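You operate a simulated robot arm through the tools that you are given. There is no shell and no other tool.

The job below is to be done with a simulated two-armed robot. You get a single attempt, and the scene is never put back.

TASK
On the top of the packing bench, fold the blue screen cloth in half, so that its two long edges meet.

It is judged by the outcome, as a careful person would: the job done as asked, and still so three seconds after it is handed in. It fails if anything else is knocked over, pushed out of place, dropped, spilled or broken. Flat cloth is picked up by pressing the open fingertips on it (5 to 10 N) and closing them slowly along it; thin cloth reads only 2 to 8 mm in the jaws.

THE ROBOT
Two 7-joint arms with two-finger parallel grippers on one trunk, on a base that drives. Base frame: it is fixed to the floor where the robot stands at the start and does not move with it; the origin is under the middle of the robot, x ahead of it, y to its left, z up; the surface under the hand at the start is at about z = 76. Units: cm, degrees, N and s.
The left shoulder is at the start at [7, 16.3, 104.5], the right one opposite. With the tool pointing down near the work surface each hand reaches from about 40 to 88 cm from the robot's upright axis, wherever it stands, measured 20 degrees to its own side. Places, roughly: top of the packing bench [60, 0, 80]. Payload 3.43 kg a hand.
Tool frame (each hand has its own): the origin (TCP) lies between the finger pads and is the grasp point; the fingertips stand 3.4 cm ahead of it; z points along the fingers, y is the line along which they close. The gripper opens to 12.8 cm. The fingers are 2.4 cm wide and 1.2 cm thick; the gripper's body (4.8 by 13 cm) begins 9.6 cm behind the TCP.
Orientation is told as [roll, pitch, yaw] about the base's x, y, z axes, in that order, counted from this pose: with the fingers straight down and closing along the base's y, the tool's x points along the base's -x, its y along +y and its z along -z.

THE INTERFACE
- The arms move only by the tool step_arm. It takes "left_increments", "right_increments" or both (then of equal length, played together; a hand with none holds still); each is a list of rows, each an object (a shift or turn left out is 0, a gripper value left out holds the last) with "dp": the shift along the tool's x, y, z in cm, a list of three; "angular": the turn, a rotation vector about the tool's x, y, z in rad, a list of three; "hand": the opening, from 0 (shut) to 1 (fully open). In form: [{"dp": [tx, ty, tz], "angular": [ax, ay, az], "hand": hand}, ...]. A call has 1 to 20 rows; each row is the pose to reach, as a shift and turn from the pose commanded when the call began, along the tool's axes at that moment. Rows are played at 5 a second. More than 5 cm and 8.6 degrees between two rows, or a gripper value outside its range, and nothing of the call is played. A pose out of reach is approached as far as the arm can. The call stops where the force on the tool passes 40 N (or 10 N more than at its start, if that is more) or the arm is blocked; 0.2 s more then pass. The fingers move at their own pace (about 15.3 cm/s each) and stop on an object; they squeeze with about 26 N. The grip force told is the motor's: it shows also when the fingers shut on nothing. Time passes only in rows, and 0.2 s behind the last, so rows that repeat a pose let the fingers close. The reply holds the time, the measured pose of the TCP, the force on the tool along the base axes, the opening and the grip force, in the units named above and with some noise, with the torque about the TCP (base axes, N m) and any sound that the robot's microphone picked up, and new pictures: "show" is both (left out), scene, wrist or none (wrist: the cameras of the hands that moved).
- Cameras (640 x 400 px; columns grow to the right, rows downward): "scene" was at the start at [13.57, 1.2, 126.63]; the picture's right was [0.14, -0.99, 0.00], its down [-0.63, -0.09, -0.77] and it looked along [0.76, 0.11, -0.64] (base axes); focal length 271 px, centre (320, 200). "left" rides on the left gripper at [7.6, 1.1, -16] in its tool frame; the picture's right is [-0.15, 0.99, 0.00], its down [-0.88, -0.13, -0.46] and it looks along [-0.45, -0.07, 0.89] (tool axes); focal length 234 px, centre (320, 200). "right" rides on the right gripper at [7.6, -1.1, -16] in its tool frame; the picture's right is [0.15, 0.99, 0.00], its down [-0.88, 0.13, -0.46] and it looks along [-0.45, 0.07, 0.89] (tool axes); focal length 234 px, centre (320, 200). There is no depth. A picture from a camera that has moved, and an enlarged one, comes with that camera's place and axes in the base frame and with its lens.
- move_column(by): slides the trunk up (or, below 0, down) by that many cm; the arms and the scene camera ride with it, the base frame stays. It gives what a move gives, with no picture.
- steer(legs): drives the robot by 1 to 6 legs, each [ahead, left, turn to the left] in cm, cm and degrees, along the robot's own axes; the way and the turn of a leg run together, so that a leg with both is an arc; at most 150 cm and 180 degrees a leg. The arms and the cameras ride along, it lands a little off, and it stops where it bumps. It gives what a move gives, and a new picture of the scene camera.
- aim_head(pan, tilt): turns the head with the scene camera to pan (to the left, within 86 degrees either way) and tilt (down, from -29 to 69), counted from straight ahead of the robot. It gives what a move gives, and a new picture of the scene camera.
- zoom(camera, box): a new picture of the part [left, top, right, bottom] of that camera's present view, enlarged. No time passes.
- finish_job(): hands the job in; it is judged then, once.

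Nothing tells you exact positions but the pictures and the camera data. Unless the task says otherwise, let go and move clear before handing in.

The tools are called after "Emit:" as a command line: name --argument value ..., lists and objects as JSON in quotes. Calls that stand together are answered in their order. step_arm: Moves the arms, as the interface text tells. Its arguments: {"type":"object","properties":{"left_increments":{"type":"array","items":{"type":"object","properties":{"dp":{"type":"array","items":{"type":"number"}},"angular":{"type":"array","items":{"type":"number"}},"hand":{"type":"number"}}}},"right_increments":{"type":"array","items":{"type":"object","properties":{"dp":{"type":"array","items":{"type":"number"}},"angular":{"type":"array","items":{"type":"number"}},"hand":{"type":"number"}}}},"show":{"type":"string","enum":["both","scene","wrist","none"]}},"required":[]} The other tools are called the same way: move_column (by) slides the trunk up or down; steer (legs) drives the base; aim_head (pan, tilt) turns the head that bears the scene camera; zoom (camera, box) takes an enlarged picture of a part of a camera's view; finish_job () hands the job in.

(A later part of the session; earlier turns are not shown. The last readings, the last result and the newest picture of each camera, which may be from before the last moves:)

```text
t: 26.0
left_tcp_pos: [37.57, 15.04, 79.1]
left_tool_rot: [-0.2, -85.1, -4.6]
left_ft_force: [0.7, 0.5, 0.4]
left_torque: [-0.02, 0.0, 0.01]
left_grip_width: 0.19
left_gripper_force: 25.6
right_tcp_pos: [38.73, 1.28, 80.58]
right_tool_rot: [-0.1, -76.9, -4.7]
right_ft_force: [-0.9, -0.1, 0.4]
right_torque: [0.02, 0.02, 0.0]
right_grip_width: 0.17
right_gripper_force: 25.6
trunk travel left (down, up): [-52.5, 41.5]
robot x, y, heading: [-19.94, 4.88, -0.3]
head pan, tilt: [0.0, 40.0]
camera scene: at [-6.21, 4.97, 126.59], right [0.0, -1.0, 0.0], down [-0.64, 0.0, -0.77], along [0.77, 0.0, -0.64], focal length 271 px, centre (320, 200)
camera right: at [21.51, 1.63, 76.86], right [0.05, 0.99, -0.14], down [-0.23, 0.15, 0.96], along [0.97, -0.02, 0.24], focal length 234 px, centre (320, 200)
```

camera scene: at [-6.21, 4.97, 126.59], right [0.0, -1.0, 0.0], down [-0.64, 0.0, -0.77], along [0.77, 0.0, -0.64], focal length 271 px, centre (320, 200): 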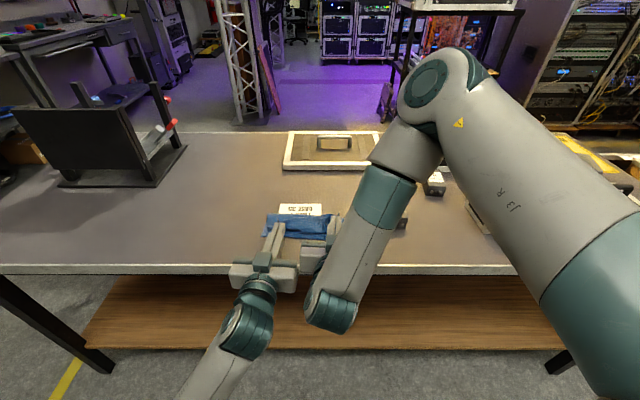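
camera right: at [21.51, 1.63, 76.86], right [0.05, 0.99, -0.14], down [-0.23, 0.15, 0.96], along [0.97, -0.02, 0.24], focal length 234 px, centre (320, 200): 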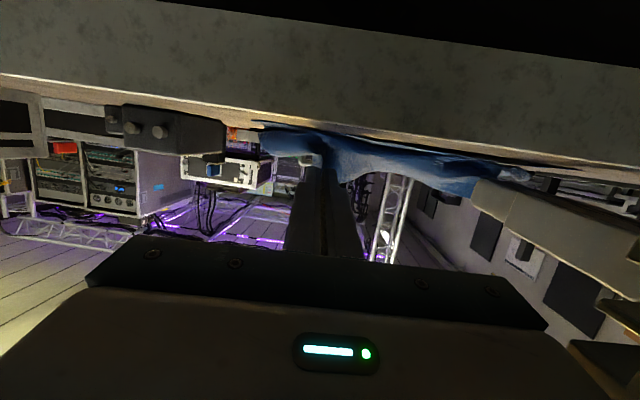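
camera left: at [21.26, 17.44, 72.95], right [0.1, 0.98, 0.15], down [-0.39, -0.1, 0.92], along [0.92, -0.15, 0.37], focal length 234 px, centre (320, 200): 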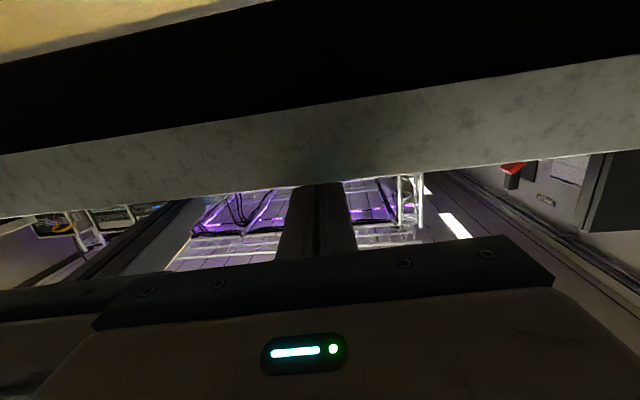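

The right hand's commanded pose now matches where it really is (38.7, 1.3, 80.6). A white label has appeared at the cloth's far side, so I look closer.

Emit:
zoom --camera "scene" --box '[220, 170, 420, 295]'

Emit:
zoom --camera "right" --box '[220, 90, 560, 260]'

```text
3.20 times, centred on (320, 232) of scene
camera zoom: at [-6.21, 4.97, 126.59], right [0.0, -1.0, 0.0], down [-0.64, 0.0, -0.77], along [0.77, 0.0, -0.64], focal length 868 px, centre (320, 96)
```

zoom: 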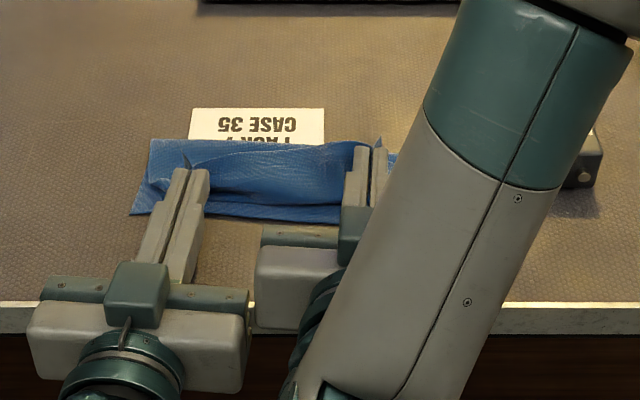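

```text
1.88 times, centred on (390, 175) of right
camera zoom: at [21.51, 1.63, 76.86], right [0.05, 0.99, -0.14], down [-0.23, 0.15, 0.96], along [0.97, -0.02, 0.24], focal length 441 px, centre (188, 247)
```

zoom: 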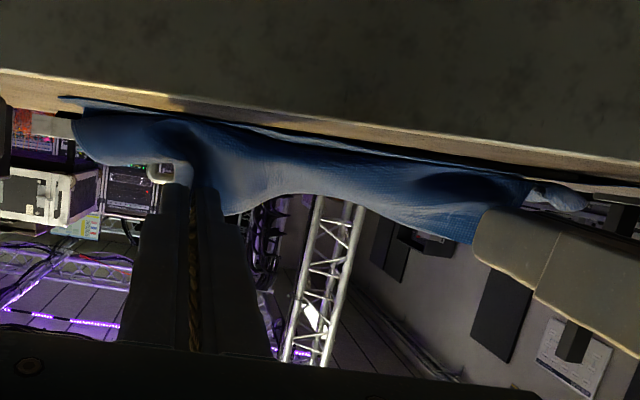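

The label "CASE 35" lies on the bench and was simply hidden under the cloth; I'll avoid dragging across it. I bring the right hand back outward to its target and set both hands to a 75° tilt.

Emit:
step_arm --left_increments '[{"dp": [0.04, 0, 0.08], "angular": [0, 0.044, 0]}, {"dp": [0.08, 0, 0.15], "angular": [0, 0.087, 0]}, {"dp": [0.13, 0, 0.22], "angular": [0, 0.131, 0]}, {"dp": [0.18, 0, 0.3], "angular": [0, 0.1745, 0]}, {"dp": [0.18, 0, 0.3], "angular": [0, 0.1745, 0]}]' --right_increments '[{"dp": [0.13, -0.47, -0.57], "angular": [0, 0.035, 0]}, {"dp": [0.26, -0.95, -1.13], "angular": [0, 0.035, 0]}, {"dp": [0.39, -1.42, -1.7], "angular": [0, 0.035, 0]}, {"dp": [0.52, -1.89, -2.26], "angular": [0, 0.035, 0]}, {"dp": [0.52, -1.89, -2.26], "angular": [0, 0.035, 0]}]'

```text
t: 27.2
left_tcp_pos: [37.81, 15.03, 78.86]
left_tool_rot: [-0.3, -75.0, -4.7]
left_ft_force: [0.0, -4.9, 3.6]
left_torque: [-0.09, -0.08, -0.16]
left_grip_width: 0.16
left_gripper_force: 25.6
right_tcp_pos: [36.37, -0.15, 80.7]
right_tool_rot: [0.1, -74.8, -5.0]
right_ft_force: [0.8, 4.8, -0.8]
right_torque: [0.05, 0.06, 0.13]
right_grip_width: 0.18
right_gripper_force: 26.0
trunk travel left (down, up): [-52.5, 41.5]
robot x, y, heading: [-19.91, 4.99, 0.1]
head pan, tilt: [0.0, 40.0]
camera scene: at [-6.24, 4.96, 126.6], right [0.0, -1.0, 0.0], down [-0.64, 0.0, -0.77], along [0.77, 0.0, -0.64], focal length 271 px, centre (320, 200)
camera right: at [18.87, 0.01, 77.57], right [0.05, 0.99, -0.14], down [-0.2, 0.15, 0.97], along [0.98, -0.02, 0.2], focal length 234 px, centre (320, 200)
camera left: at [20.68, 17.46, 75.76], right [0.12, 0.98, 0.14], down [-0.22, -0.11, 0.97], along [0.97, -0.15, 0.21], focal length 234 px, centre (320, 200)
```

scene: 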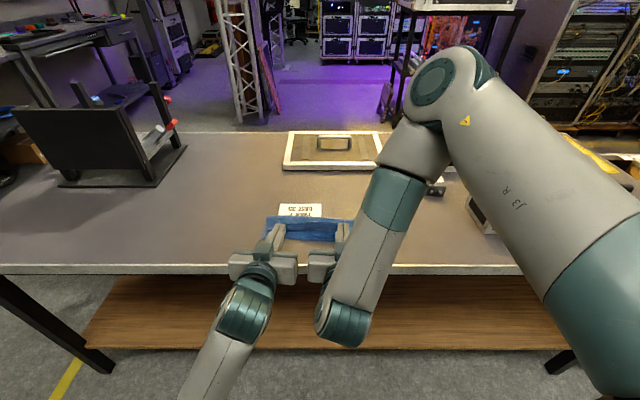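
right: 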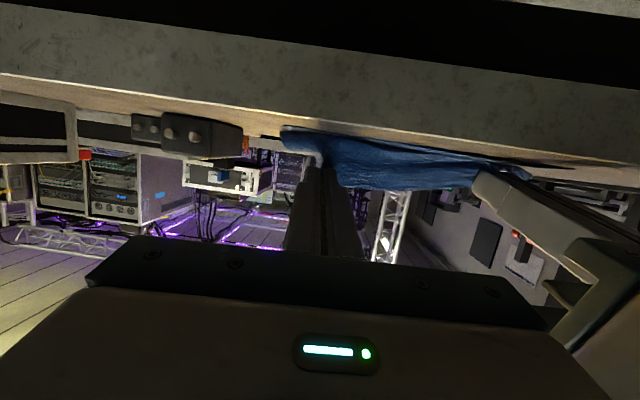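
left: 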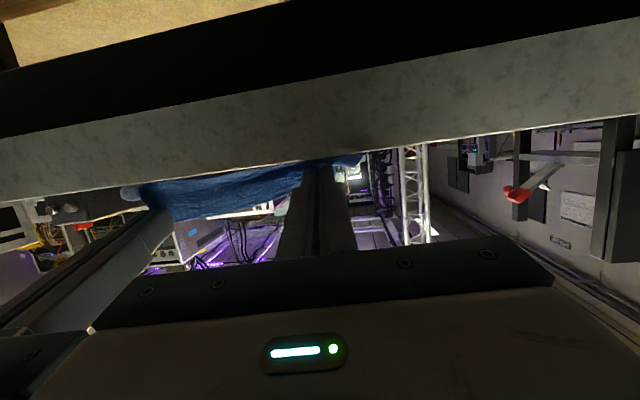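

Both hands are now at the right place; only the right is 2 cm high. I lower it to match the left.

Emit:
step_arm --right_increments '[{"dp": [0.5, 0, 0.13]}, {"dp": [1.0, 0, 0.26]}, {"dp": [1.45, 0, 0.39]}, {"dp": [1.75, 0, 0.47]}, {"dp": [1.75, 0, 0.47]}]'

Emit:
zoom --camera "scene" --box '[220, 170, 420, 295]'

```text
t: 28.4
left_tcp_pos: [37.85, 15.01, 78.88]
left_tool_rot: [-0.1, -75.0, -4.8]
left_ft_force: [-0.8, -5.1, 3.2]
left_torque: [-0.05, -0.09, -0.17]
left_grip_width: 0.17
left_gripper_force: 26.1
right_tcp_pos: [36.37, -0.41, 78.67]
right_tool_rot: [0.1, -75.0, -4.9]
right_ft_force: [0.1, 6.1, 0.4]
right_torque: [0.07, 0.03, 0.17]
right_grip_width: 0.19
right_gripper_force: 25.6
trunk travel left (down, up): [-52.5, 41.5]
robot x, y, heading: [-19.83, 4.7, 0.2]
head pan, tilt: [0.0, 40.0]
camera scene: at [-6.25, 4.95, 126.6], right [0.0, -1.0, 0.0], down [-0.64, 0.0, -0.77], along [0.77, 0.0, -0.64], focal length 271 px, centre (320, 200)
camera right: at [18.88, -0.09, 75.68], right [0.05, 0.99, -0.14], down [-0.2, 0.15, 0.97], along [0.98, -0.02, 0.2], focal length 234 px, centre (320, 200)
```

scene: 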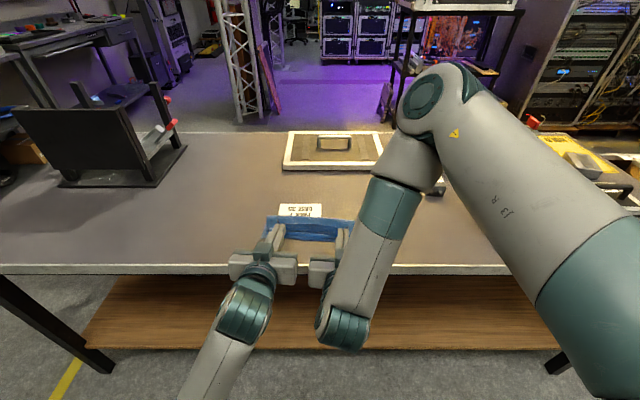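
right: 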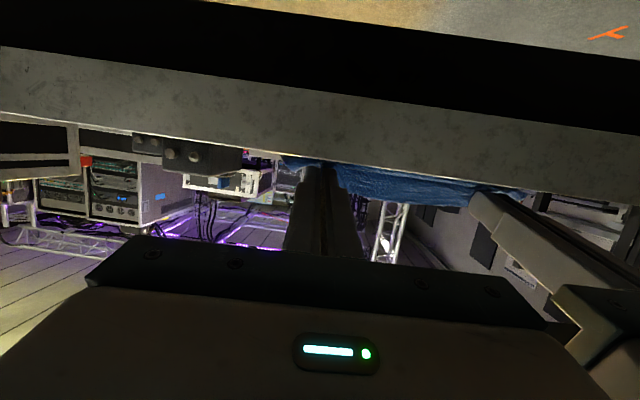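

```text
3.20 times, centred on (320, 232) of scene
camera zoom: at [-6.25, 4.95, 126.6], right [0.0, -1.0, 0.0], down [-0.64, 0.0, -0.77], along [0.77, 0.0, -0.64], focal length 868 px, centre (320, 96)
```

zoom: 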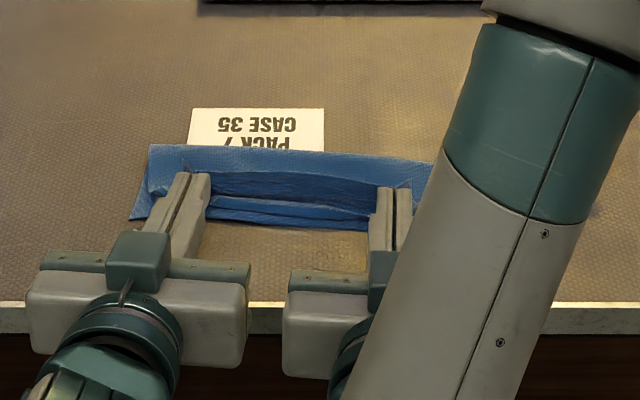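

The near edge and the flap line up parallel, with the flap's gripped strip standing just behind the near edge. Now I open the fingers slightly and draw them straight back so the strip drops toward the near edge.

Emit:
step_arm --left_increments '[{"hand": 0.03}, {"hand": 0.05}, {"dp": [0, 0, -0.4], "hand": 0.06}, {"dp": [0, 0, -0.8], "hand": 0.07}, {"dp": [0, 0, -1.2], "hand": 0.08}, {"dp": [0, 0, -1.7], "hand": 0.08}, {"dp": [0, 0, -2.2], "hand": 0.08}, {"dp": [0, 0, -2.8], "hand": 0.08}]' --right_increments '[{"hand": 0.03}, {"hand": 0.05}, {"dp": [0, 0, -0.4], "hand": 0.06}, {"dp": [0, 0, -0.8], "hand": 0.07}, {"dp": [0, 0, -1.2], "hand": 0.08}, {"dp": [0, 0, -1.7], "hand": 0.08}, {"dp": [0, 0, -2.2], "hand": 0.08}, {"dp": [0, 0, -2.8], "hand": 0.08}]' --show "none"

Emit:
zoom --camera "scene" --box '[220, 170, 420, 295]'

```text
t: 30.2
left_tcp_pos: [35.15, 15.22, 79.62]
left_tool_rot: [0.0, -75.0, -4.9]
left_ft_force: [-0.8, 0.0, 0.2]
left_torque: [0.01, -0.02, -0.01]
left_grip_width: 1.03
left_gripper_force: 0.1
right_tcp_pos: [33.6, 0.03, 79.51]
right_tool_rot: [0.0, -75.0, -4.9]
right_ft_force: [-0.2, 1.4, 0.0]
right_torque: [-0.02, 0.01, 0.02]
right_grip_width: 1.0
right_gripper_force: 0.1
trunk travel left (down, up): [-52.5, 41.5]
robot x, y, heading: [-19.81, 4.69, -0.1]
head pan, tilt: [0.0, 40.0]
```

```text
3.20 times, centred on (320, 232) of scene
camera zoom: at [-6.25, 4.95, 126.6], right [0.0, -1.0, 0.0], down [-0.64, 0.0, -0.77], along [0.77, 0.0, -0.64], focal length 868 px, centre (320, 96)
```

zoom: 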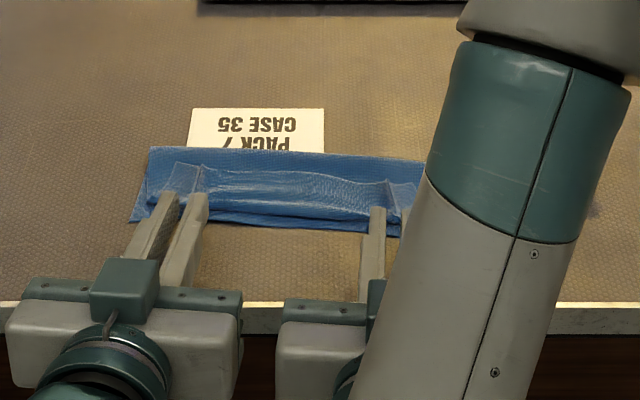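

The fingers are free and the flap has stayed down. I lift both hands up and apart to get a clear view.

Emit:
step_arm --left_increments '[{"dp": [-1.37, 0, -0.68], "angular": [0, 0.07, 0]}, {"dp": [-3.73, 1, -1.52], "angular": [0, 0.14, 0]}, {"dp": [-6.63, 3, -2.3], "angular": [0, 0.21, 0]}, {"dp": [-10.0, 6, -3.01], "angular": [0, 0.3, 0]}, {"dp": [-13.5, 9, -3.7], "angular": [0, 0.38, 0]}, {"dp": [-15.5, 13, -3.7], "angular": [0, 0.45, 0]}, {"dp": [-15.5, 13, -3.7], "angular": [0, 0.45, 0]}]' --right_increments '[{"dp": [-1.37, 0, -0.68], "angular": [0, 0.07, 0]}, {"dp": [-3.73, -1, -1.52], "angular": [0, 0.14, 0]}, {"dp": [-6.63, -3, -2.3], "angular": [0, 0.21, 0]}, {"dp": [-10.0, -6, -3.01], "angular": [0, 0.3, 0]}, {"dp": [-13.5, -9, -3.7], "angular": [0, 0.38, 0]}, {"dp": [-15.5, -13, -3.7], "angular": [0, 0.45, 0]}, {"dp": [-15.5, -13, -3.7], "angular": [0, 0.45, 0]}]'

Emit:
zoom --camera "scene" --box '[240, 190, 400, 260]'

```text
t: 32.0
left_tcp_pos: [37.32, 26.77, 87.58]
left_tool_rot: [9.2, -54.3, -9.1]
left_ft_force: [-0.1, 0.1, 0.5]
left_torque: [0.0, 0.0, 0.01]
left_grip_width: 1.03
left_gripper_force: 0.1
left hand out of reach, approached as far as the arm can: row 2, 3, 4, 5, 6
right_tcp_pos: [34.5, -12.69, 95.56]
right_tool_rot: [-0.1, -49.1, -4.9]
right_ft_force: [-0.1, 0.2, -0.9]
right_torque: [0.01, -0.01, 0.01]
right_grip_width: 1.05
right_gripper_force: 0.0
right hand out of reach, approached as far as the arm can: row 4, 5, 6, 7
trunk travel left (down, up): [-52.5, 41.5]
robot x, y, heading: [-19.88, 5.17, 0.1]
head pan, tilt: [0.0, 40.0]
stopped in row 7 (left hand): the arm was blocked; the commanded pose is now the measured one
camera scene: at [-6.25, 4.92, 126.6], right [0.0, -1.0, 0.0], down [-0.64, 0.0, -0.77], along [0.77, 0.0, -0.64], focal length 271 px, centre (320, 200)
camera right: at [17.36, -12.5, 100.34], right [-0.01, 0.99, -0.11], down [0.24, 0.11, 0.96], along [0.97, -0.02, -0.24], focal length 234 px, centre (320, 200)
camera left: at [20.02, 27.97, 90.84], right [0.11, 0.97, 0.21], down [0.13, -0.22, 0.97], along [0.98, -0.08, -0.15], focal length 234 px, centre (320, 200)
```

scene: 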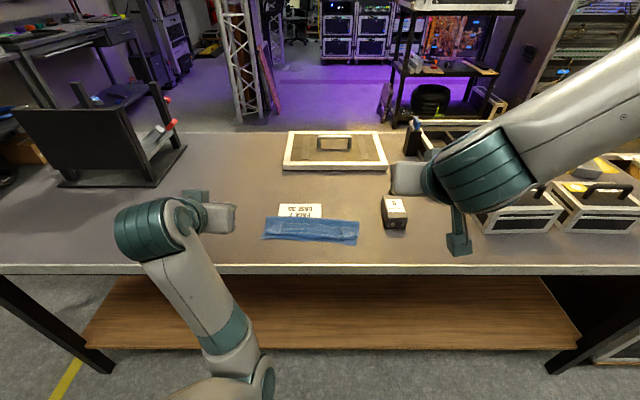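
right: 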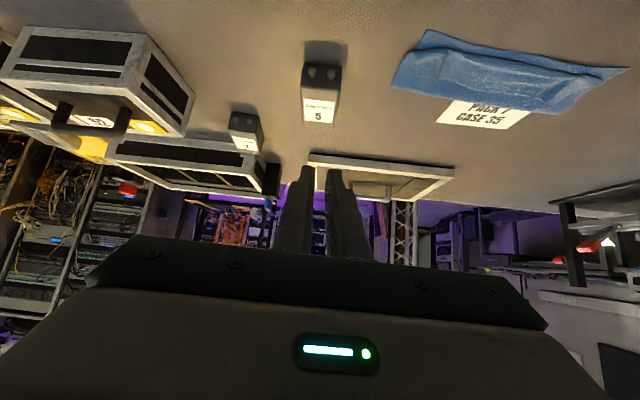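
left: 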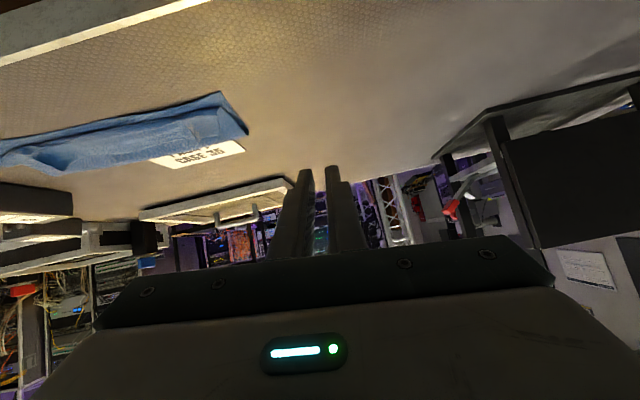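

```text
4.00 times, centred on (320, 225) of scene
camera zoom: at [-6.25, 4.92, 126.6], right [0.0, -1.0, 0.0], down [-0.64, 0.0, -0.77], along [0.77, 0.0, -0.64], focal length 1086 px, centre (320, 100)
```

zoom: 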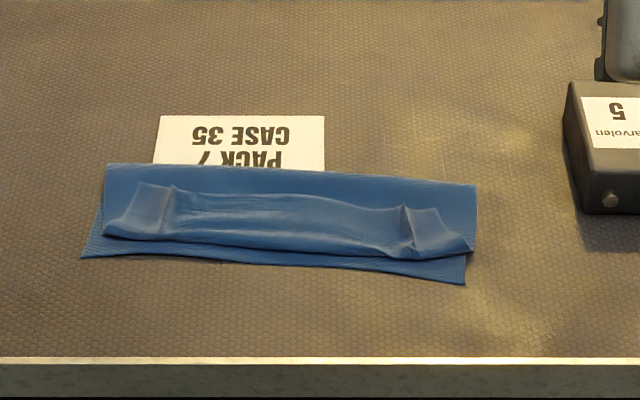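

The fold itself is good, but the gripped strip (about 3 cm) of the flap curled back toward the far side instead of reaching the near edge. I'll look closely before flipping it back.

Emit:
zoom --camera "right" --box '[380, 10, 640, 140]'

Emit:
zoom --camera "left" --box '[0, 80, 260, 210]'

Emit:
zoom --camera "scene" --box '[255, 205, 375, 255]'

```text
2.46 times, centred on (510, 75) of right
camera zoom: at [17.36, -12.5, 100.34], right [-0.01, 0.99, -0.11], down [0.24, 0.11, 0.96], along [0.97, -0.02, -0.24], focal length 576 px, centre (-148, 508)
```

zoom: 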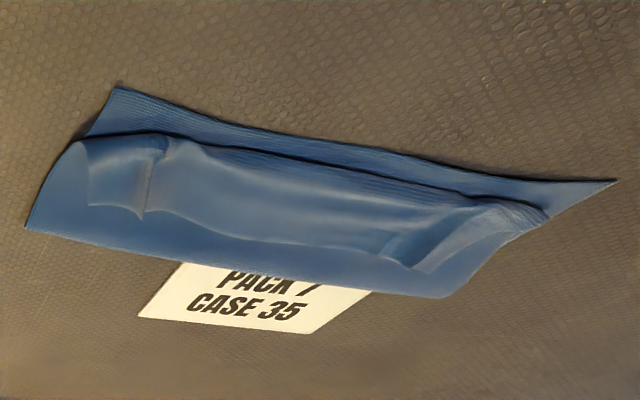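

```text
2.46 times, centred on (130, 145) of left
camera zoom: at [20.02, 27.97, 90.84], right [0.11, 0.97, 0.21], down [0.13, -0.22, 0.97], along [0.98, -0.08, -0.15], focal length 576 px, centre (788, 335)
```

zoom: 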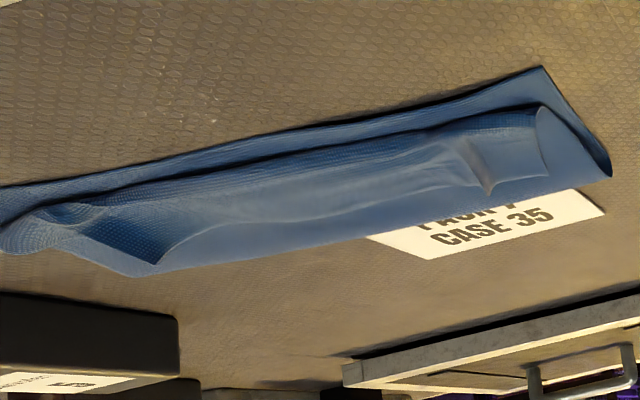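

```text
5.33 times, centred on (315, 230) of scene
camera zoom: at [-6.25, 4.92, 126.6], right [0.0, -1.0, 0.0], down [-0.64, 0.0, -0.77], along [0.77, 0.0, -0.64], focal length 1447 px, centre (347, 40)
```

zoom: 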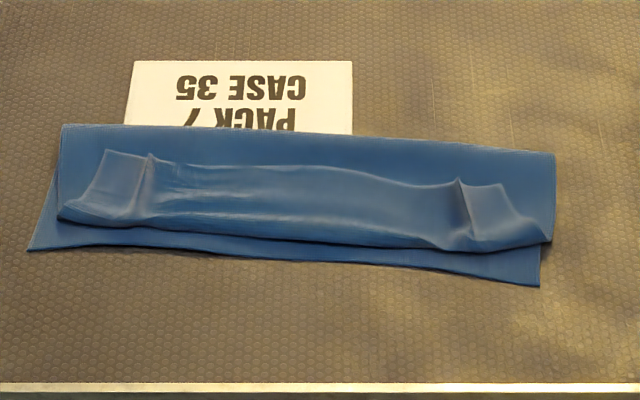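

The fold line sits about 2 cm too near, and the last 3–4 cm of the flap is folded back on itself. I plan to re-grip that raised edge with the hands tilted the other way, lift to reset the fold, and lay it down past vertical. First I bring both hands back to a clean vertical pose.

Emit:
step_arm --left_increments '[{"dp": [-1.9, 0.6, 0.5], "angular": [0, 0.12, 0]}, {"dp": [-3.8, 1.2, 1.0], "angular": [0, 0.24, 0]}, {"dp": [-5.7, 1.8, 1.5], "angular": [0, 0.36, 0]}, {"dp": [-7.6, 2.4, 2.0], "angular": [0, 0.48, 0]}, {"dp": [-9.5, 3.0, 2.5], "angular": [0, 0.6, 0]}, {"dp": [-11.4, 3.6, 3.0], "angular": [0, 0.72, 0]}, {"dp": [-13.3, 4.2, 3.5], "angular": [0, 0.84, 0]}, {"dp": [-15.1, 5, 3.8], "angular": [0, 0.95, 0]}, {"dp": [-15.1, 5, 3.8], "angular": [0, 0.95, 0]}]' --right_increments '[{"dp": [-1.2, 0, 0.97], "angular": [0, 0.107, 0]}, {"dp": [-2.4, 0, 1.94], "angular": [0, 0.214, 0]}, {"dp": [-3.5, 0, 2.9], "angular": [0, 0.32, 0]}, {"dp": [-4.7, 0, 3.9], "angular": [0, 0.43, 0]}, {"dp": [-5.9, 0, 4.85], "angular": [0, 0.535, 0]}, {"dp": [-7.1, 0, 5.8], "angular": [0, 0.64, 0]}, {"dp": [-8.2, 0, 6.8], "angular": [0, 0.75, 0]}, {"dp": [-9.4, 0, 7.75], "angular": [0, 0.855, 0]}, {"dp": [-9.4, 0, 7.75], "angular": [0, 0.855, 0]}]'

```text
t: 34.0
left_tcp_pos: [52.75, 33.0, 98.04]
left_tool_rot: [5.0, 0.0, -2.0]
left_ft_force: [-0.3, 0.1, -0.1]
left_torque: [-0.02, -0.04, -0.02]
left_grip_width: 1.01
left_gripper_force: 0.1
left hand out of reach, approached as far as the arm can: row 1, 2, 3, 4, 5, 6, 7, 8, 9
right_tcp_pos: [46.38, -13.87, 97.54]
right_tool_rot: [-0.1, -0.1, -4.8]
right_ft_force: [0.2, -0.2, 0.9]
right_torque: [-0.02, -0.03, 0.02]
right_grip_width: 1.03
right_gripper_force: 0.0
trunk travel left (down, up): [-52.5, 41.5]
robot x, y, heading: [-19.74, 5.06, -0.2]
head pan, tilt: [0.0, 40.0]
camera scene: at [-6.26, 4.9, 126.6], right [0.0, -1.0, 0.0], down [-0.64, 0.0, -0.77], along [0.77, 0.0, -0.64], focal length 271 px, centre (320, 200)
camera right: at [38.68, -14.42, 113.56], right [-0.06, 1.0, 0.0], down [0.89, 0.06, 0.46], along [0.46, 0.03, -0.89], focal length 234 px, centre (320, 200)
camera left: at [45.18, 32.86, 114.02], right [0.18, 0.98, 0.09], down [0.87, -0.2, 0.44], along [0.45, 0.0, -0.89], focal length 234 px, centre (320, 200)
```

scene: 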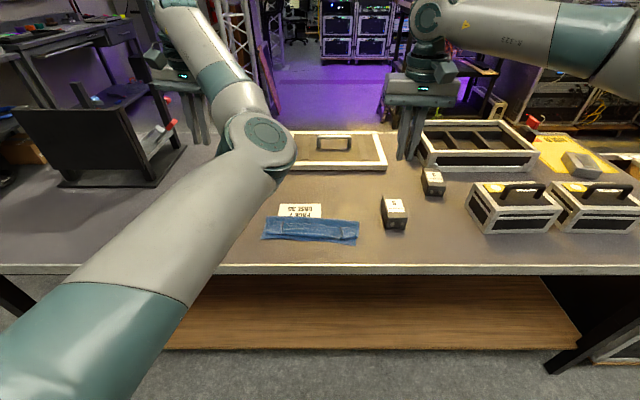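
right: 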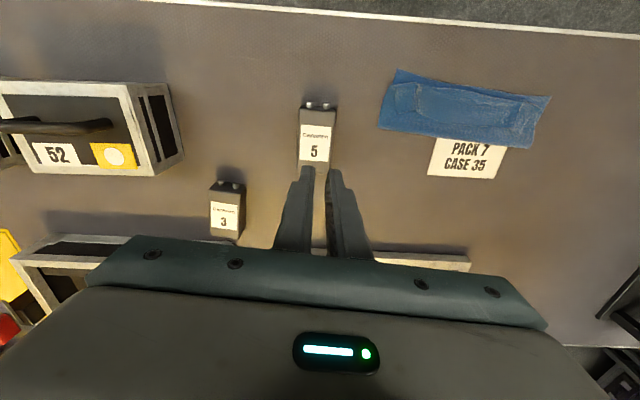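
left: 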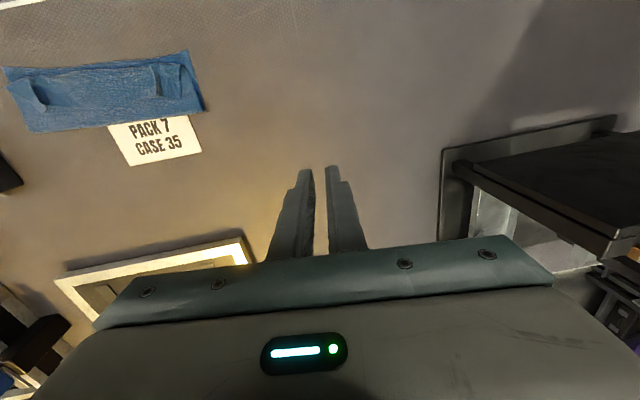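

The left arm has settled with its elbow swung inward, which crowds the work area. I'll stretch that hand forward and up, clear of everything, to let the elbow return to the outside.

Emit:
step_arm --left_increments '[{"dp": [-2, 0.5, -3], "angular": [0.02, 0, 0]}, {"dp": [-4, 1, -6], "angular": [0.04, 0, 0]}, {"dp": [-6.5, 1.5, -9], "angular": [0.06, 0, 0]}, {"dp": [-9.5, 2, -11.5], "angular": [0.087, 0, 0]}, {"dp": [-12.5, 3, -13], "angular": [0.087, 0, 0]}, {"dp": [-15.5, 4, -14], "angular": [0.087, 0, 0]}, {"dp": [-15.5, 4, -14], "angular": [0.087, 0, 0]}]' --show "scene"

```text
t: 35.6
left_tcp_pos: [58.64, 32.98, 108.91]
left_tool_rot: [0.0, -0.2, -1.9]
left_ft_force: [0.7, 0.7, 0.8]
left_torque: [0.01, -0.05, -0.01]
left_grip_width: 1.02
left_gripper_force: 0.0
left hand out of reach, approached as far as the arm can: row 4, 5, 6, 7
right_tcp_pos: [46.53, -13.87, 97.52]
right_tool_rot: [0.0, 0.0, -4.9]
right_ft_force: [0.2, -0.1, -0.8]
right_torque: [0.0, 0.02, 0.01]
right_grip_width: 1.01
right_gripper_force: 0.1
trunk travel left (down, up): [-52.5, 41.5]
robot x, y, heading: [-19.77, 5.03, 0.2]
head pan, tilt: [0.0, 40.0]
camera scene: at [-6.18, 4.9, 126.59], right [0.0, -1.0, 0.0], down [-0.64, 0.0, -0.77], along [0.77, 0.0, -0.64], focal length 271 px, centre (320, 200)
```

scene: 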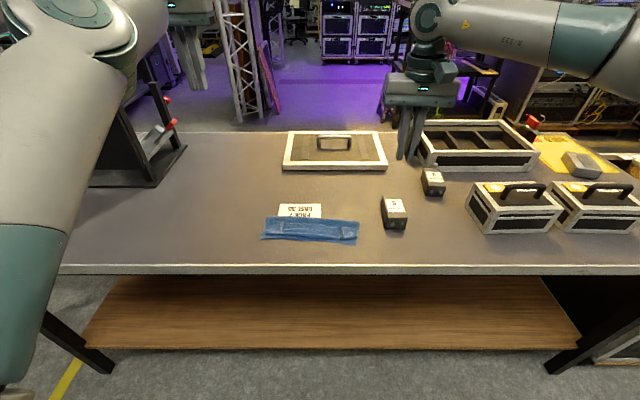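

The left elbow is now up and out of the way and the view of the cloth is clear. I measure the cloth again.

Emit:
zoom --camera "scene" --box '[255, 200, 375, 250]'

Emit:
zoom --camera "right" --box '[360, 50, 560, 190]'

```text
5.33 times, centred on (315, 225) of scene
camera zoom: at [-6.18, 4.9, 126.59], right [0.0, -1.0, 0.0], down [-0.64, 0.0, -0.77], along [0.77, 0.0, -0.64], focal length 1447 px, centre (347, 67)
```

zoom: 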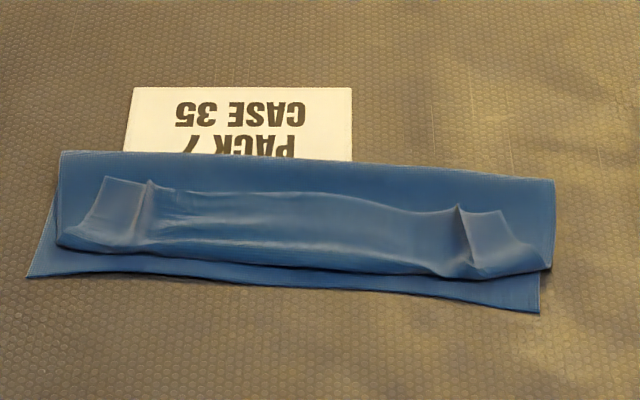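

```text
2.86 times, centred on (460, 120) of right
camera zoom: at [38.74, -14.41, 113.5], right [-0.06, 1.0, 0.0], down [0.89, 0.05, 0.46], along [0.46, 0.03, -0.89], focal length 669 px, centre (-80, 429)
```

zoom: 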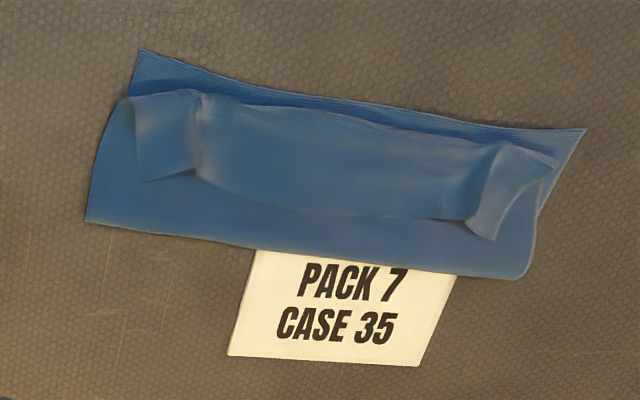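

Clear picture: the flap's edge with its two little ridges is at about (41.8, -0.3) on the right and (43.4, 14.5) on the left, raised about 1.5 cm. I move both hands above these ridges, tilted 20° backward so the later turn can go past vertical.

Emit:
step_arm --left_increments '[{"dp": [1.75, -2.38, 2.86], "angular": [0, 0, 0.027], "hand": 0.22}, {"dp": [3.5, -4.77, 5.72], "angular": [0, 0, 0.054], "hand": 0.22}, {"dp": [5.24, -7.15, 8.59], "angular": [0, 0.058, 0.054], "hand": 0.22}, {"dp": [6.99, -9.54, 11.45], "angular": [0, 0.116, 0.054], "hand": 0.22}, {"dp": [8.74, -11.92, 14.3], "angular": [0, 0.174, 0.054], "hand": 0.22}, {"dp": [10.49, -14.3, 17.2], "angular": [0, 0.232, 0.054], "hand": 0.22}, {"dp": [12.23, -16.7, 20.0], "angular": [0, 0.29, 0.054], "hand": 0.22}, {"dp": [13.98, -19.07, 22.9], "angular": [0, 0.349, 0.054], "hand": 0.22}, {"dp": [13.98, -19.07, 22.9], "angular": [0, 0.349, 0.054], "hand": 0.22}]' --right_increments '[{"dp": [0.65, 1.63, 1.44], "angular": [0, 0.044, 0], "hand": 0.22}, {"dp": [1.3, 3.25, 2.88], "angular": [0, 0.087, 0], "hand": 0.22}, {"dp": [1.95, 4.88, 4.31], "angular": [0, 0.131, 0], "hand": 0.22}, {"dp": [2.6, 6.5, 5.75], "angular": [0, 0.174, 0], "hand": 0.22}, {"dp": [3.25, 8.13, 7.19], "angular": [0, 0.218, 0], "hand": 0.22}, {"dp": [3.9, 9.75, 8.62], "angular": [0, 0.262, 0], "hand": 0.22}, {"dp": [4.55, 11.4, 10.06], "angular": [0, 0.305, 0], "hand": 0.22}, {"dp": [5.2, 13.0, 11.5], "angular": [0, 0.349, 0], "hand": 0.22}, {"dp": [5.2, 13.0, 11.5], "angular": [0, 0.349, 0], "hand": 0.22}]'

```text
t: 37.6
left_tcp_pos: [55.06, 19.33, 92.48]
left_tool_rot: [-0.4, 14.5, -5.1]
left_ft_force: [-0.1, 0.1, -0.4]
left_torque: [0.0, -0.02, 0.01]
left_grip_width: 2.83
left_gripper_force: 0.1
left hand out of reach, approached as far as the arm can: row 3, 4, 5, 6, 7, 8, 9
right_tcp_pos: [42.18, -0.42, 86.18]
right_tool_rot: [0.1, 19.9, -4.9]
right_ft_force: [0.3, 0.9, 0.0]
right_torque: [-0.01, -0.03, -0.02]
right_grip_width: 2.81
right_gripper_force: 0.0
trunk travel left (down, up): [-52.5, 41.5]
robot x, y, heading: [-19.61, 4.93, 0.4]
head pan, tilt: [0.0, 40.0]
camera scene: at [-6.28, 4.91, 126.61], right [0.0, -1.0, 0.0], down [-0.64, 0.0, -0.77], along [0.77, 0.0, -0.64], focal length 271 px, centre (320, 200)
camera right: at [40.42, -1.51, 103.77], right [-0.05, 1.0, 0.05], down [0.99, 0.05, 0.13], along [0.13, 0.06, -0.99], focal length 234 px, centre (320, 200)
camera left: at [51.96, 20.81, 109.83], right [0.23, 0.97, -0.04], down [0.95, -0.21, 0.22], along [0.21, -0.09, -0.97], focal length 234 px, centre (320, 200)
```

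scene: 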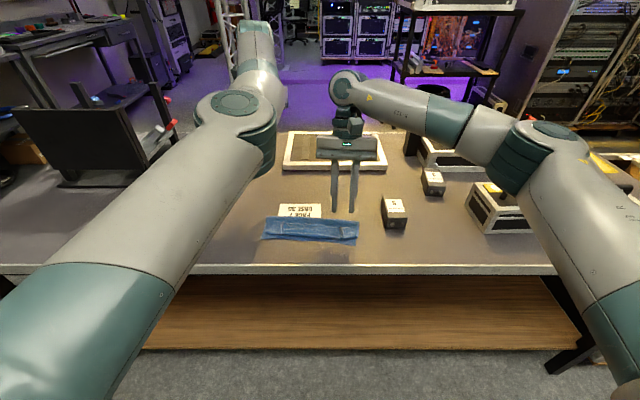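
right: 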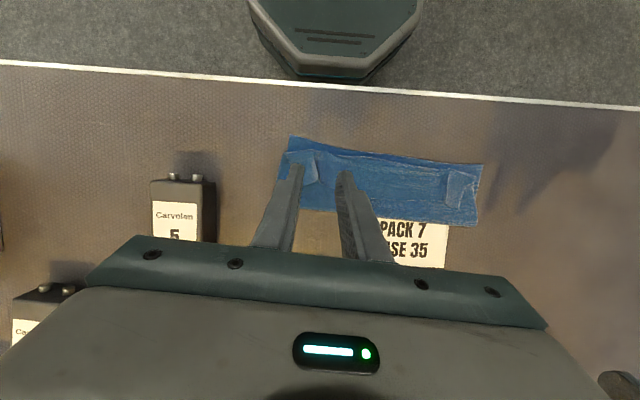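
left: 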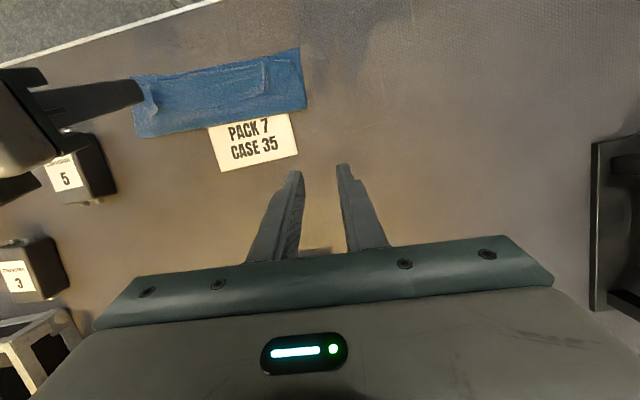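

The left arm can't come this close in its present posture, while the right is in place. Backing the robot up 12 cm puts the work farther out for both arms, which should also ease the tilt limits met earlier.

Emit:
steer --legs '[[-12, 0, 0]]'

```text
t: 38.8
left_tcp_pos: [43.13, 19.4, 92.5]
left_tool_rot: [-0.5, 14.4, -5.1]
left_ft_force: [-0.1, 0.1, 0.5]
left_torque: [0.01, -0.01, 0.02]
left_grip_width: 2.84
left_gripper_force: 0.1
right_tcp_pos: [30.28, -0.56, 86.07]
right_tool_rot: [0.0, 19.9, -4.9]
right_ft_force: [0.3, -0.5, -0.2]
right_torque: [0.01, -0.04, 0.01]
right_grip_width: 2.82
right_gripper_force: 0.0
trunk travel left (down, up): [-52.5, 41.5]
robot x, y, heading: [-31.46, 4.9, -0.0]
head pan, tilt: [0.0, 40.0]
camera scene: at [-18.22, 4.92, 126.59], right [0.0, -1.0, 0.0], down [-0.64, 0.0, -0.77], along [0.77, 0.0, -0.64], focal length 271 px, centre (320, 200)
```

scene: 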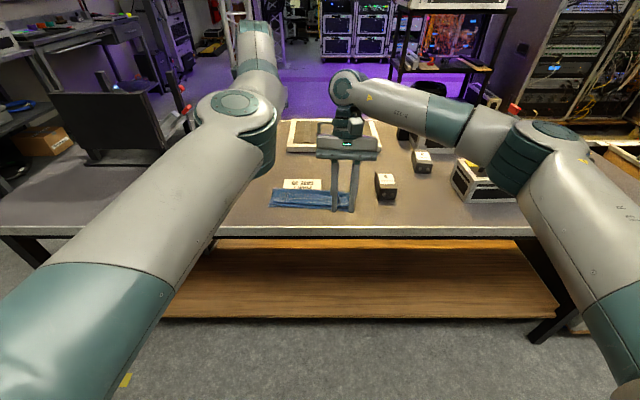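

Now the left hand is almost above its ridge. I bring both hands to just above their grip points.

Emit:
step_arm --left_increments '[{"dp": [-0.73, -1.22, 1.5], "angular": [0, 0.025, 0]}, {"dp": [-1.45, -2.45, 2.98], "angular": [0, 0.05, 0]}, {"dp": [-2.18, -3.68, 4.48], "angular": [0, 0.075, 0]}, {"dp": [-2.9, -4.9, 5.97], "angular": [0, 0.098, 0]}, {"dp": [-2.9, -4.9, 5.97], "angular": [0, 0.098, 0]}]' --right_increments '[{"dp": [-2.84, 0.29, -1.03]}, {"dp": [-5.68, 0.58, -2.07]}, {"dp": [-8.53, 0.87, -3.1]}, {"dp": [-11.37, 1.17, -4.14]}, {"dp": [-11.37, 1.17, -4.14]}]'

```text
t: 40.0
left_tcp_pos: [42.14, 14.71, 86.3]
left_tool_rot: [-0.3, 20.3, -4.9]
left_ft_force: [-0.1, -1.1, -0.3]
left_torque: [0.0, -0.02, -0.01]
left_grip_width: 2.83
left_gripper_force: 0.0
left hand out of reach, approached as far as the arm can: row 3, 4, 5
right_tcp_pos: [41.78, -0.66, 86.36]
right_tool_rot: [0.0, 20.0, -4.8]
right_ft_force: [-0.2, 0.4, -0.1]
right_torque: [0.02, 0.01, -0.04]
right_grip_width: 2.82
right_gripper_force: 0.1
right hand out of reach, approached as far as the arm can: row 4, 5
trunk travel left (down, up): [-52.5, 41.5]
robot x, y, heading: [-32.23, 4.8, -0.1]
head pan, tilt: [0.0, 40.0]
camera scene: at [-18.21, 4.8, 126.6], right [0.0, -1.0, 0.0], down [-0.64, 0.0, -0.77], along [0.77, 0.0, -0.64], focal length 271 px, centre (320, 200)
camera right: at [39.95, -1.66, 103.94], right [-0.05, 1.0, 0.05], down [0.99, 0.05, 0.13], along [0.13, 0.06, -0.99], focal length 234 px, centre (320, 200)
camera left: at [40.72, 16.01, 103.92], right [0.22, 0.97, -0.06], down [0.97, -0.21, 0.12], along [0.11, -0.08, -0.99], focal length 234 px, centre (320, 200)
```

scene: 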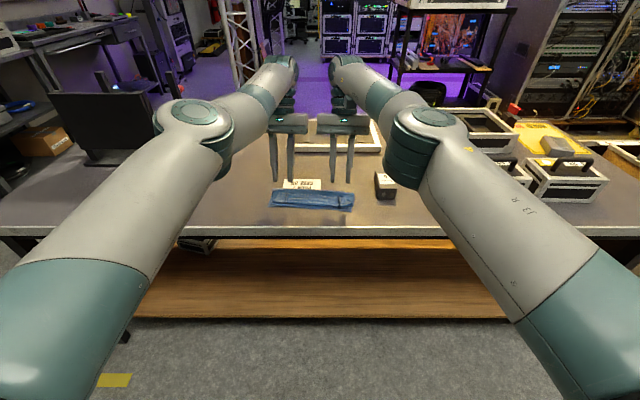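
right: 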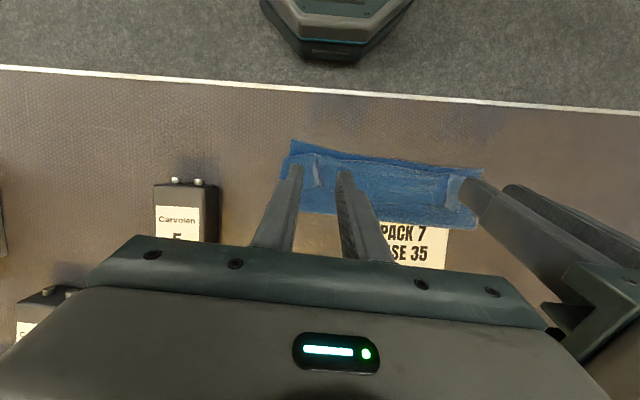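
left: 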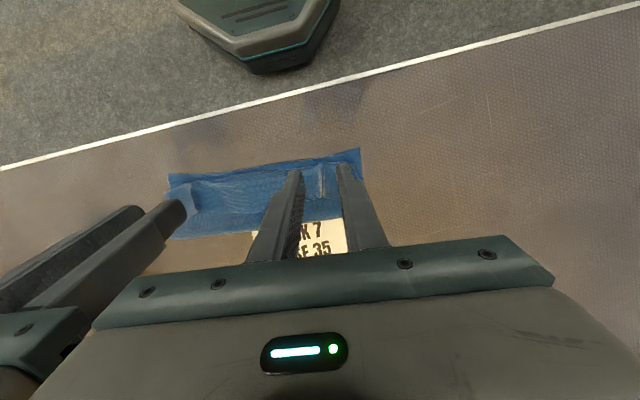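

Both elbows now mirror each other normally, but the backward tilt puts the wrists at the end of their reach. I drive forward 6 cm to gain margin.

Emit:
steer --legs '[[6, 0, 0]]'

```text
t: 41.0
left_tcp_pos: [48.21, 14.98, 86.22]
left_tool_rot: [-0.4, 20.3, -5.0]
left_ft_force: [-0.1, 0.6, -0.6]
left_torque: [0.01, 0.05, 0.02]
left_grip_width: 2.82
left_gripper_force: 0.0
right_tcp_pos: [47.76, -0.32, 86.09]
right_tool_rot: [0.0, 20.0, -4.8]
right_ft_force: [0.5, -0.1, -0.8]
right_torque: [0.01, 0.03, 0.0]
right_grip_width: 2.83
right_gripper_force: 0.1
trunk travel left (down, up): [-52.5, 41.5]
robot x, y, heading: [-25.7, 4.91, 0.3]
head pan, tilt: [0.0, 40.0]
camera scene: at [-12.09, 4.94, 126.58], right [0.0, -1.0, 0.0], down [-0.64, 0.0, -0.77], along [0.77, 0.0, -0.64], focal length 271 px, centre (320, 200)
```

scene: 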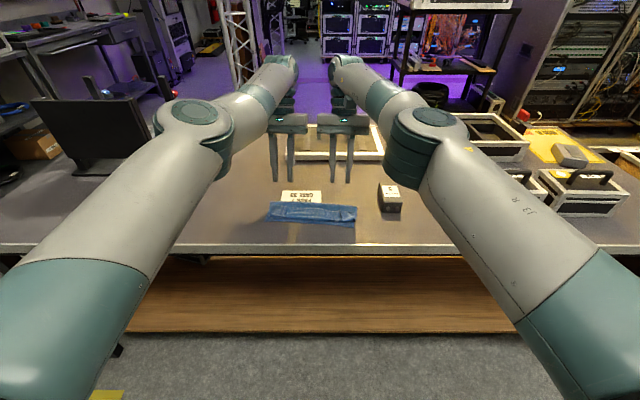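

Good margin now. I move both hands over the ridges and down to a few centimetres above the cloth.

Emit:
step_arm --left_increments '[{"dp": [0.8, -0.31, 1.78]}, {"dp": [1.6, -0.63, 3.56]}, {"dp": [2.4, -0.94, 5.34]}, {"dp": [2.4, -0.94, 5.34]}]' --right_increments '[{"dp": [1.19, -0.2, 1.89]}, {"dp": [2.37, -0.4, 3.77]}, {"dp": [3.56, -0.59, 5.66]}, {"dp": [3.56, -0.59, 5.66]}]'

Emit:
zoom --camera "right" --box '[240, 100, 400, 220]'

Emit:
zoom --camera "left" --box '[240, 100, 400, 220]'

Emit:
zoom --camera "scene" --box '[250, 160, 370, 240]'

```text
t: 42.0
left_tcp_pos: [47.93, 13.8, 82.49]
left_tool_rot: [-0.4, 20.3, -5.0]
left_ft_force: [-0.2, 0.8, -0.3]
left_torque: [-0.02, 0.02, -0.02]
left_grip_width: 2.82
left_gripper_force: 0.0
left hand out of reach, approached as far as the arm can: row 1, 2, 3, 4
right_tcp_pos: [42.34, -0.53, 82.17]
right_tool_rot: [0.0, 19.9, -4.8]
right_ft_force: [-0.4, 0.1, 1.0]
right_torque: [0.0, 0.03, -0.02]
right_grip_width: 2.83
right_gripper_force: 0.0
trunk travel left (down, up): [-52.5, 41.5]
robot x, y, heading: [-26.05, 4.79, 0.3]
head pan, tilt: [0.0, 40.0]
camera scene: at [-12.21, 4.99, 126.59], right [0.0, -1.0, 0.0], down [-0.64, 0.0, -0.77], along [0.77, 0.0, -0.64], focal length 271 px, centre (320, 200)
camera right: at [40.57, -1.58, 99.77], right [-0.05, 1.0, 0.05], down [0.99, 0.05, 0.13], along [0.13, 0.06, -0.99], focal length 234 px, centre (320, 200)
camera left: at [46.56, 15.05, 100.07], right [0.22, 0.97, -0.06], down [0.97, -0.21, 0.12], along [0.11, -0.08, -0.99], focal length 234 px, centre (320, 200)
```

scene: 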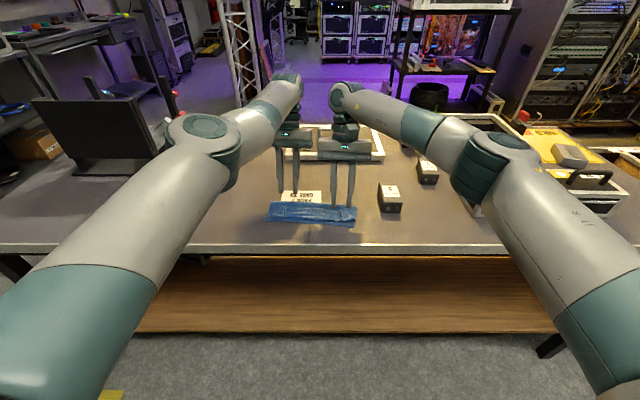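
right: 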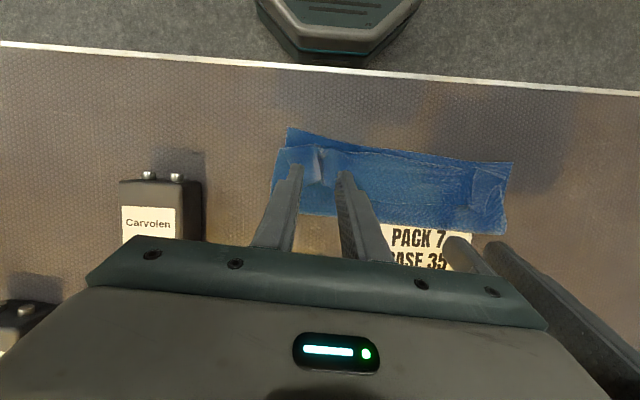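
left: 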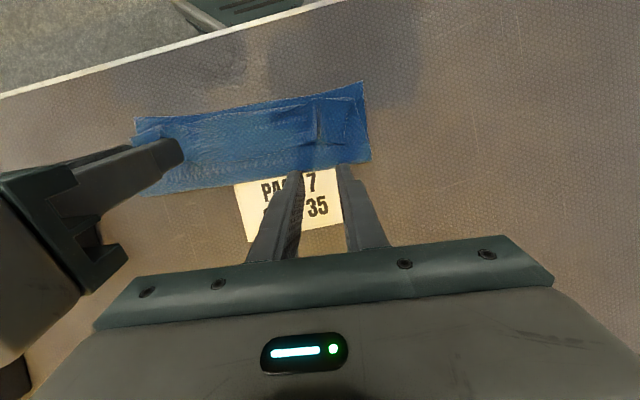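

```text
3.33 times, centred on (320, 160) of right
camera zoom: at [40.57, -1.58, 99.77], right [-0.05, 1.0, 0.05], down [0.99, 0.05, 0.13], along [0.13, 0.06, -0.99], focal length 781 px, centre (320, 333)
```

zoom: 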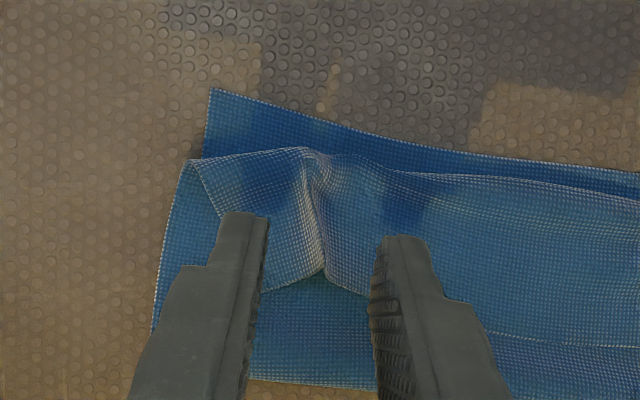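

```text
3.33 times, centred on (320, 160) of left
camera zoom: at [46.56, 15.05, 100.07], right [0.22, 0.97, -0.06], down [0.97, -0.21, 0.12], along [0.11, -0.08, -0.99], focal length 781 px, centre (320, 333)
```

zoom: 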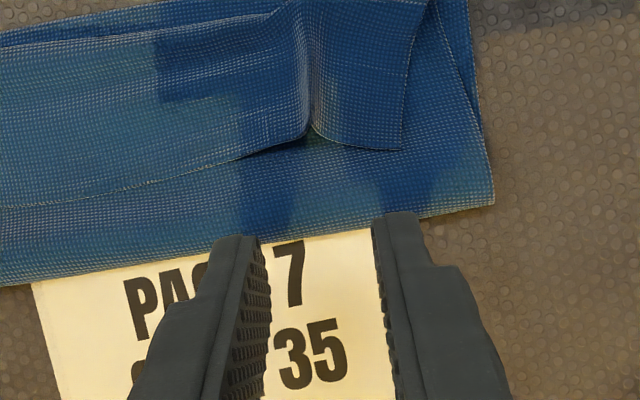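

```text
5.00 times, centred on (310, 200) of scene
camera zoom: at [-12.21, 4.99, 126.59], right [0.0, -1.0, 0.0], down [-0.64, 0.0, -0.77], along [0.77, 0.0, -0.64], focal length 1357 px, centre (370, 200)
```

zoom: 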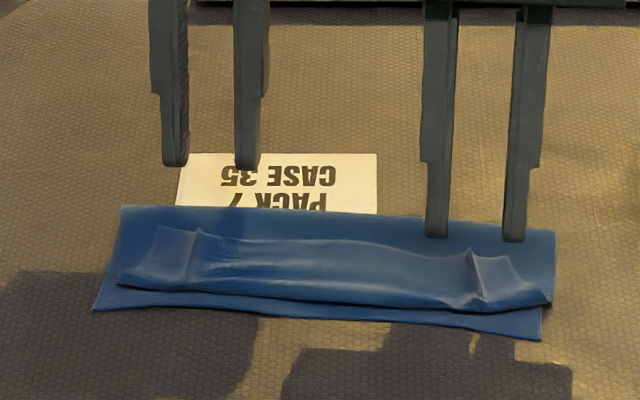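

The left arm still refuses to come closer, so one of its wrist joints is probably near a limit after the earlier detour. I'll raise the left hand, set it vertical and probe by yawing it, to free that joint.

Emit:
step_arm --left_increments '[{"dp": [0.7, 1, -2], "angular": [0, -0.08, 0]}, {"dp": [1.4, 2, -4], "angular": [0, -0.17, 0]}, {"dp": [2, 3, -5.6], "angular": [0, -0.26, 0]}, {"dp": [2, 3, -5.6], "angular": [0, -0.349, 0]}, {"dp": [2, 3, -5.6], "angular": [0, -0.349, 0]}]' --right_increments '[{"dp": [0.7, 0, -1.88]}, {"dp": [1.4, 0, -3.76]}, {"dp": [1.4, 0, -3.76]}, {"dp": [1.4, 0, -3.76]}, {"dp": [1.4, 0, -3.76]}]' --show "none"

Emit:
step_arm --left_increments '[{"dp": [0, 0, 0], "angular": [0, 0, 0.1]}, {"dp": [0, 0, 0], "angular": [0, 0, 0.2]}, {"dp": [1, 0, 0], "angular": [0, 0, 0.3]}, {"dp": [3, 0, 0], "angular": [0, 0, 0.4]}, {"dp": [5, 0, 0], "angular": [0, 0, 0.4]}, {"dp": [5, 0, 0], "angular": [0, 0, 0.4]}]' --show "scene"

```text
t: 43.2
left_tcp_pos: [55.96, 15.82, 89.42]
left_tool_rot: [-0.3, 0.3, -5.0]
left_ft_force: [-0.3, -0.2, 0.0]
left_torque: [0.01, -0.01, 0.01]
left_grip_width: 2.82
left_gripper_force: 0.0
left hand out of reach, approached as far as the arm can: row 1, 2, 3, 4, 5
right_tcp_pos: [42.32, -0.4, 86.02]
right_tool_rot: [0.0, 19.9, -4.8]
right_ft_force: [-0.2, 0.0, -0.2]
right_torque: [0.02, 0.0, 0.0]
right_grip_width: 2.8
right_gripper_force: 0.0
trunk travel left (down, up): [-52.5, 41.5]
robot x, y, heading: [-25.71, 4.81, -0.1]
head pan, tilt: [0.0, 40.0]
```

```text
t: 44.6
left_tcp_pos: [56.01, 15.08, 89.58]
left_tool_rot: [-0.4, 0.2, -27.7]
left_ft_force: [0.1, 0.4, 0.0]
left_torque: [0.02, 0.05, 0.05]
left_grip_width: 2.82
left_gripper_force: 0.0
left hand out of reach, approached as far as the arm can: row 3, 4, 5, 6
right_tcp_pos: [42.32, -0.57, 86.09]
right_tool_rot: [0.1, 19.9, -4.8]
right_ft_force: [0.1, -0.4, -1.0]
right_torque: [0.02, 0.0, 0.02]
right_grip_width: 2.85
right_gripper_force: 0.1
trunk travel left (down, up): [-52.5, 41.5]
robot x, y, heading: [-26.28, 5.28, -0.1]
head pan, tilt: [0.0, 40.0]
camera scene: at [-12.23, 4.95, 126.59], right [0.0, -1.0, 0.0], down [-0.64, 0.0, -0.77], along [0.77, 0.0, -0.64], focal length 271 px, centre (320, 200)
```

scene: 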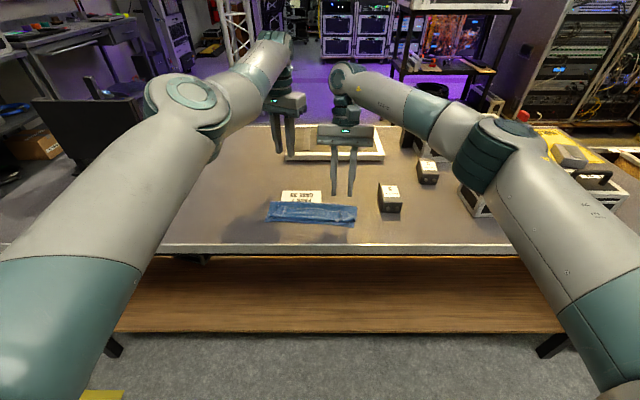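

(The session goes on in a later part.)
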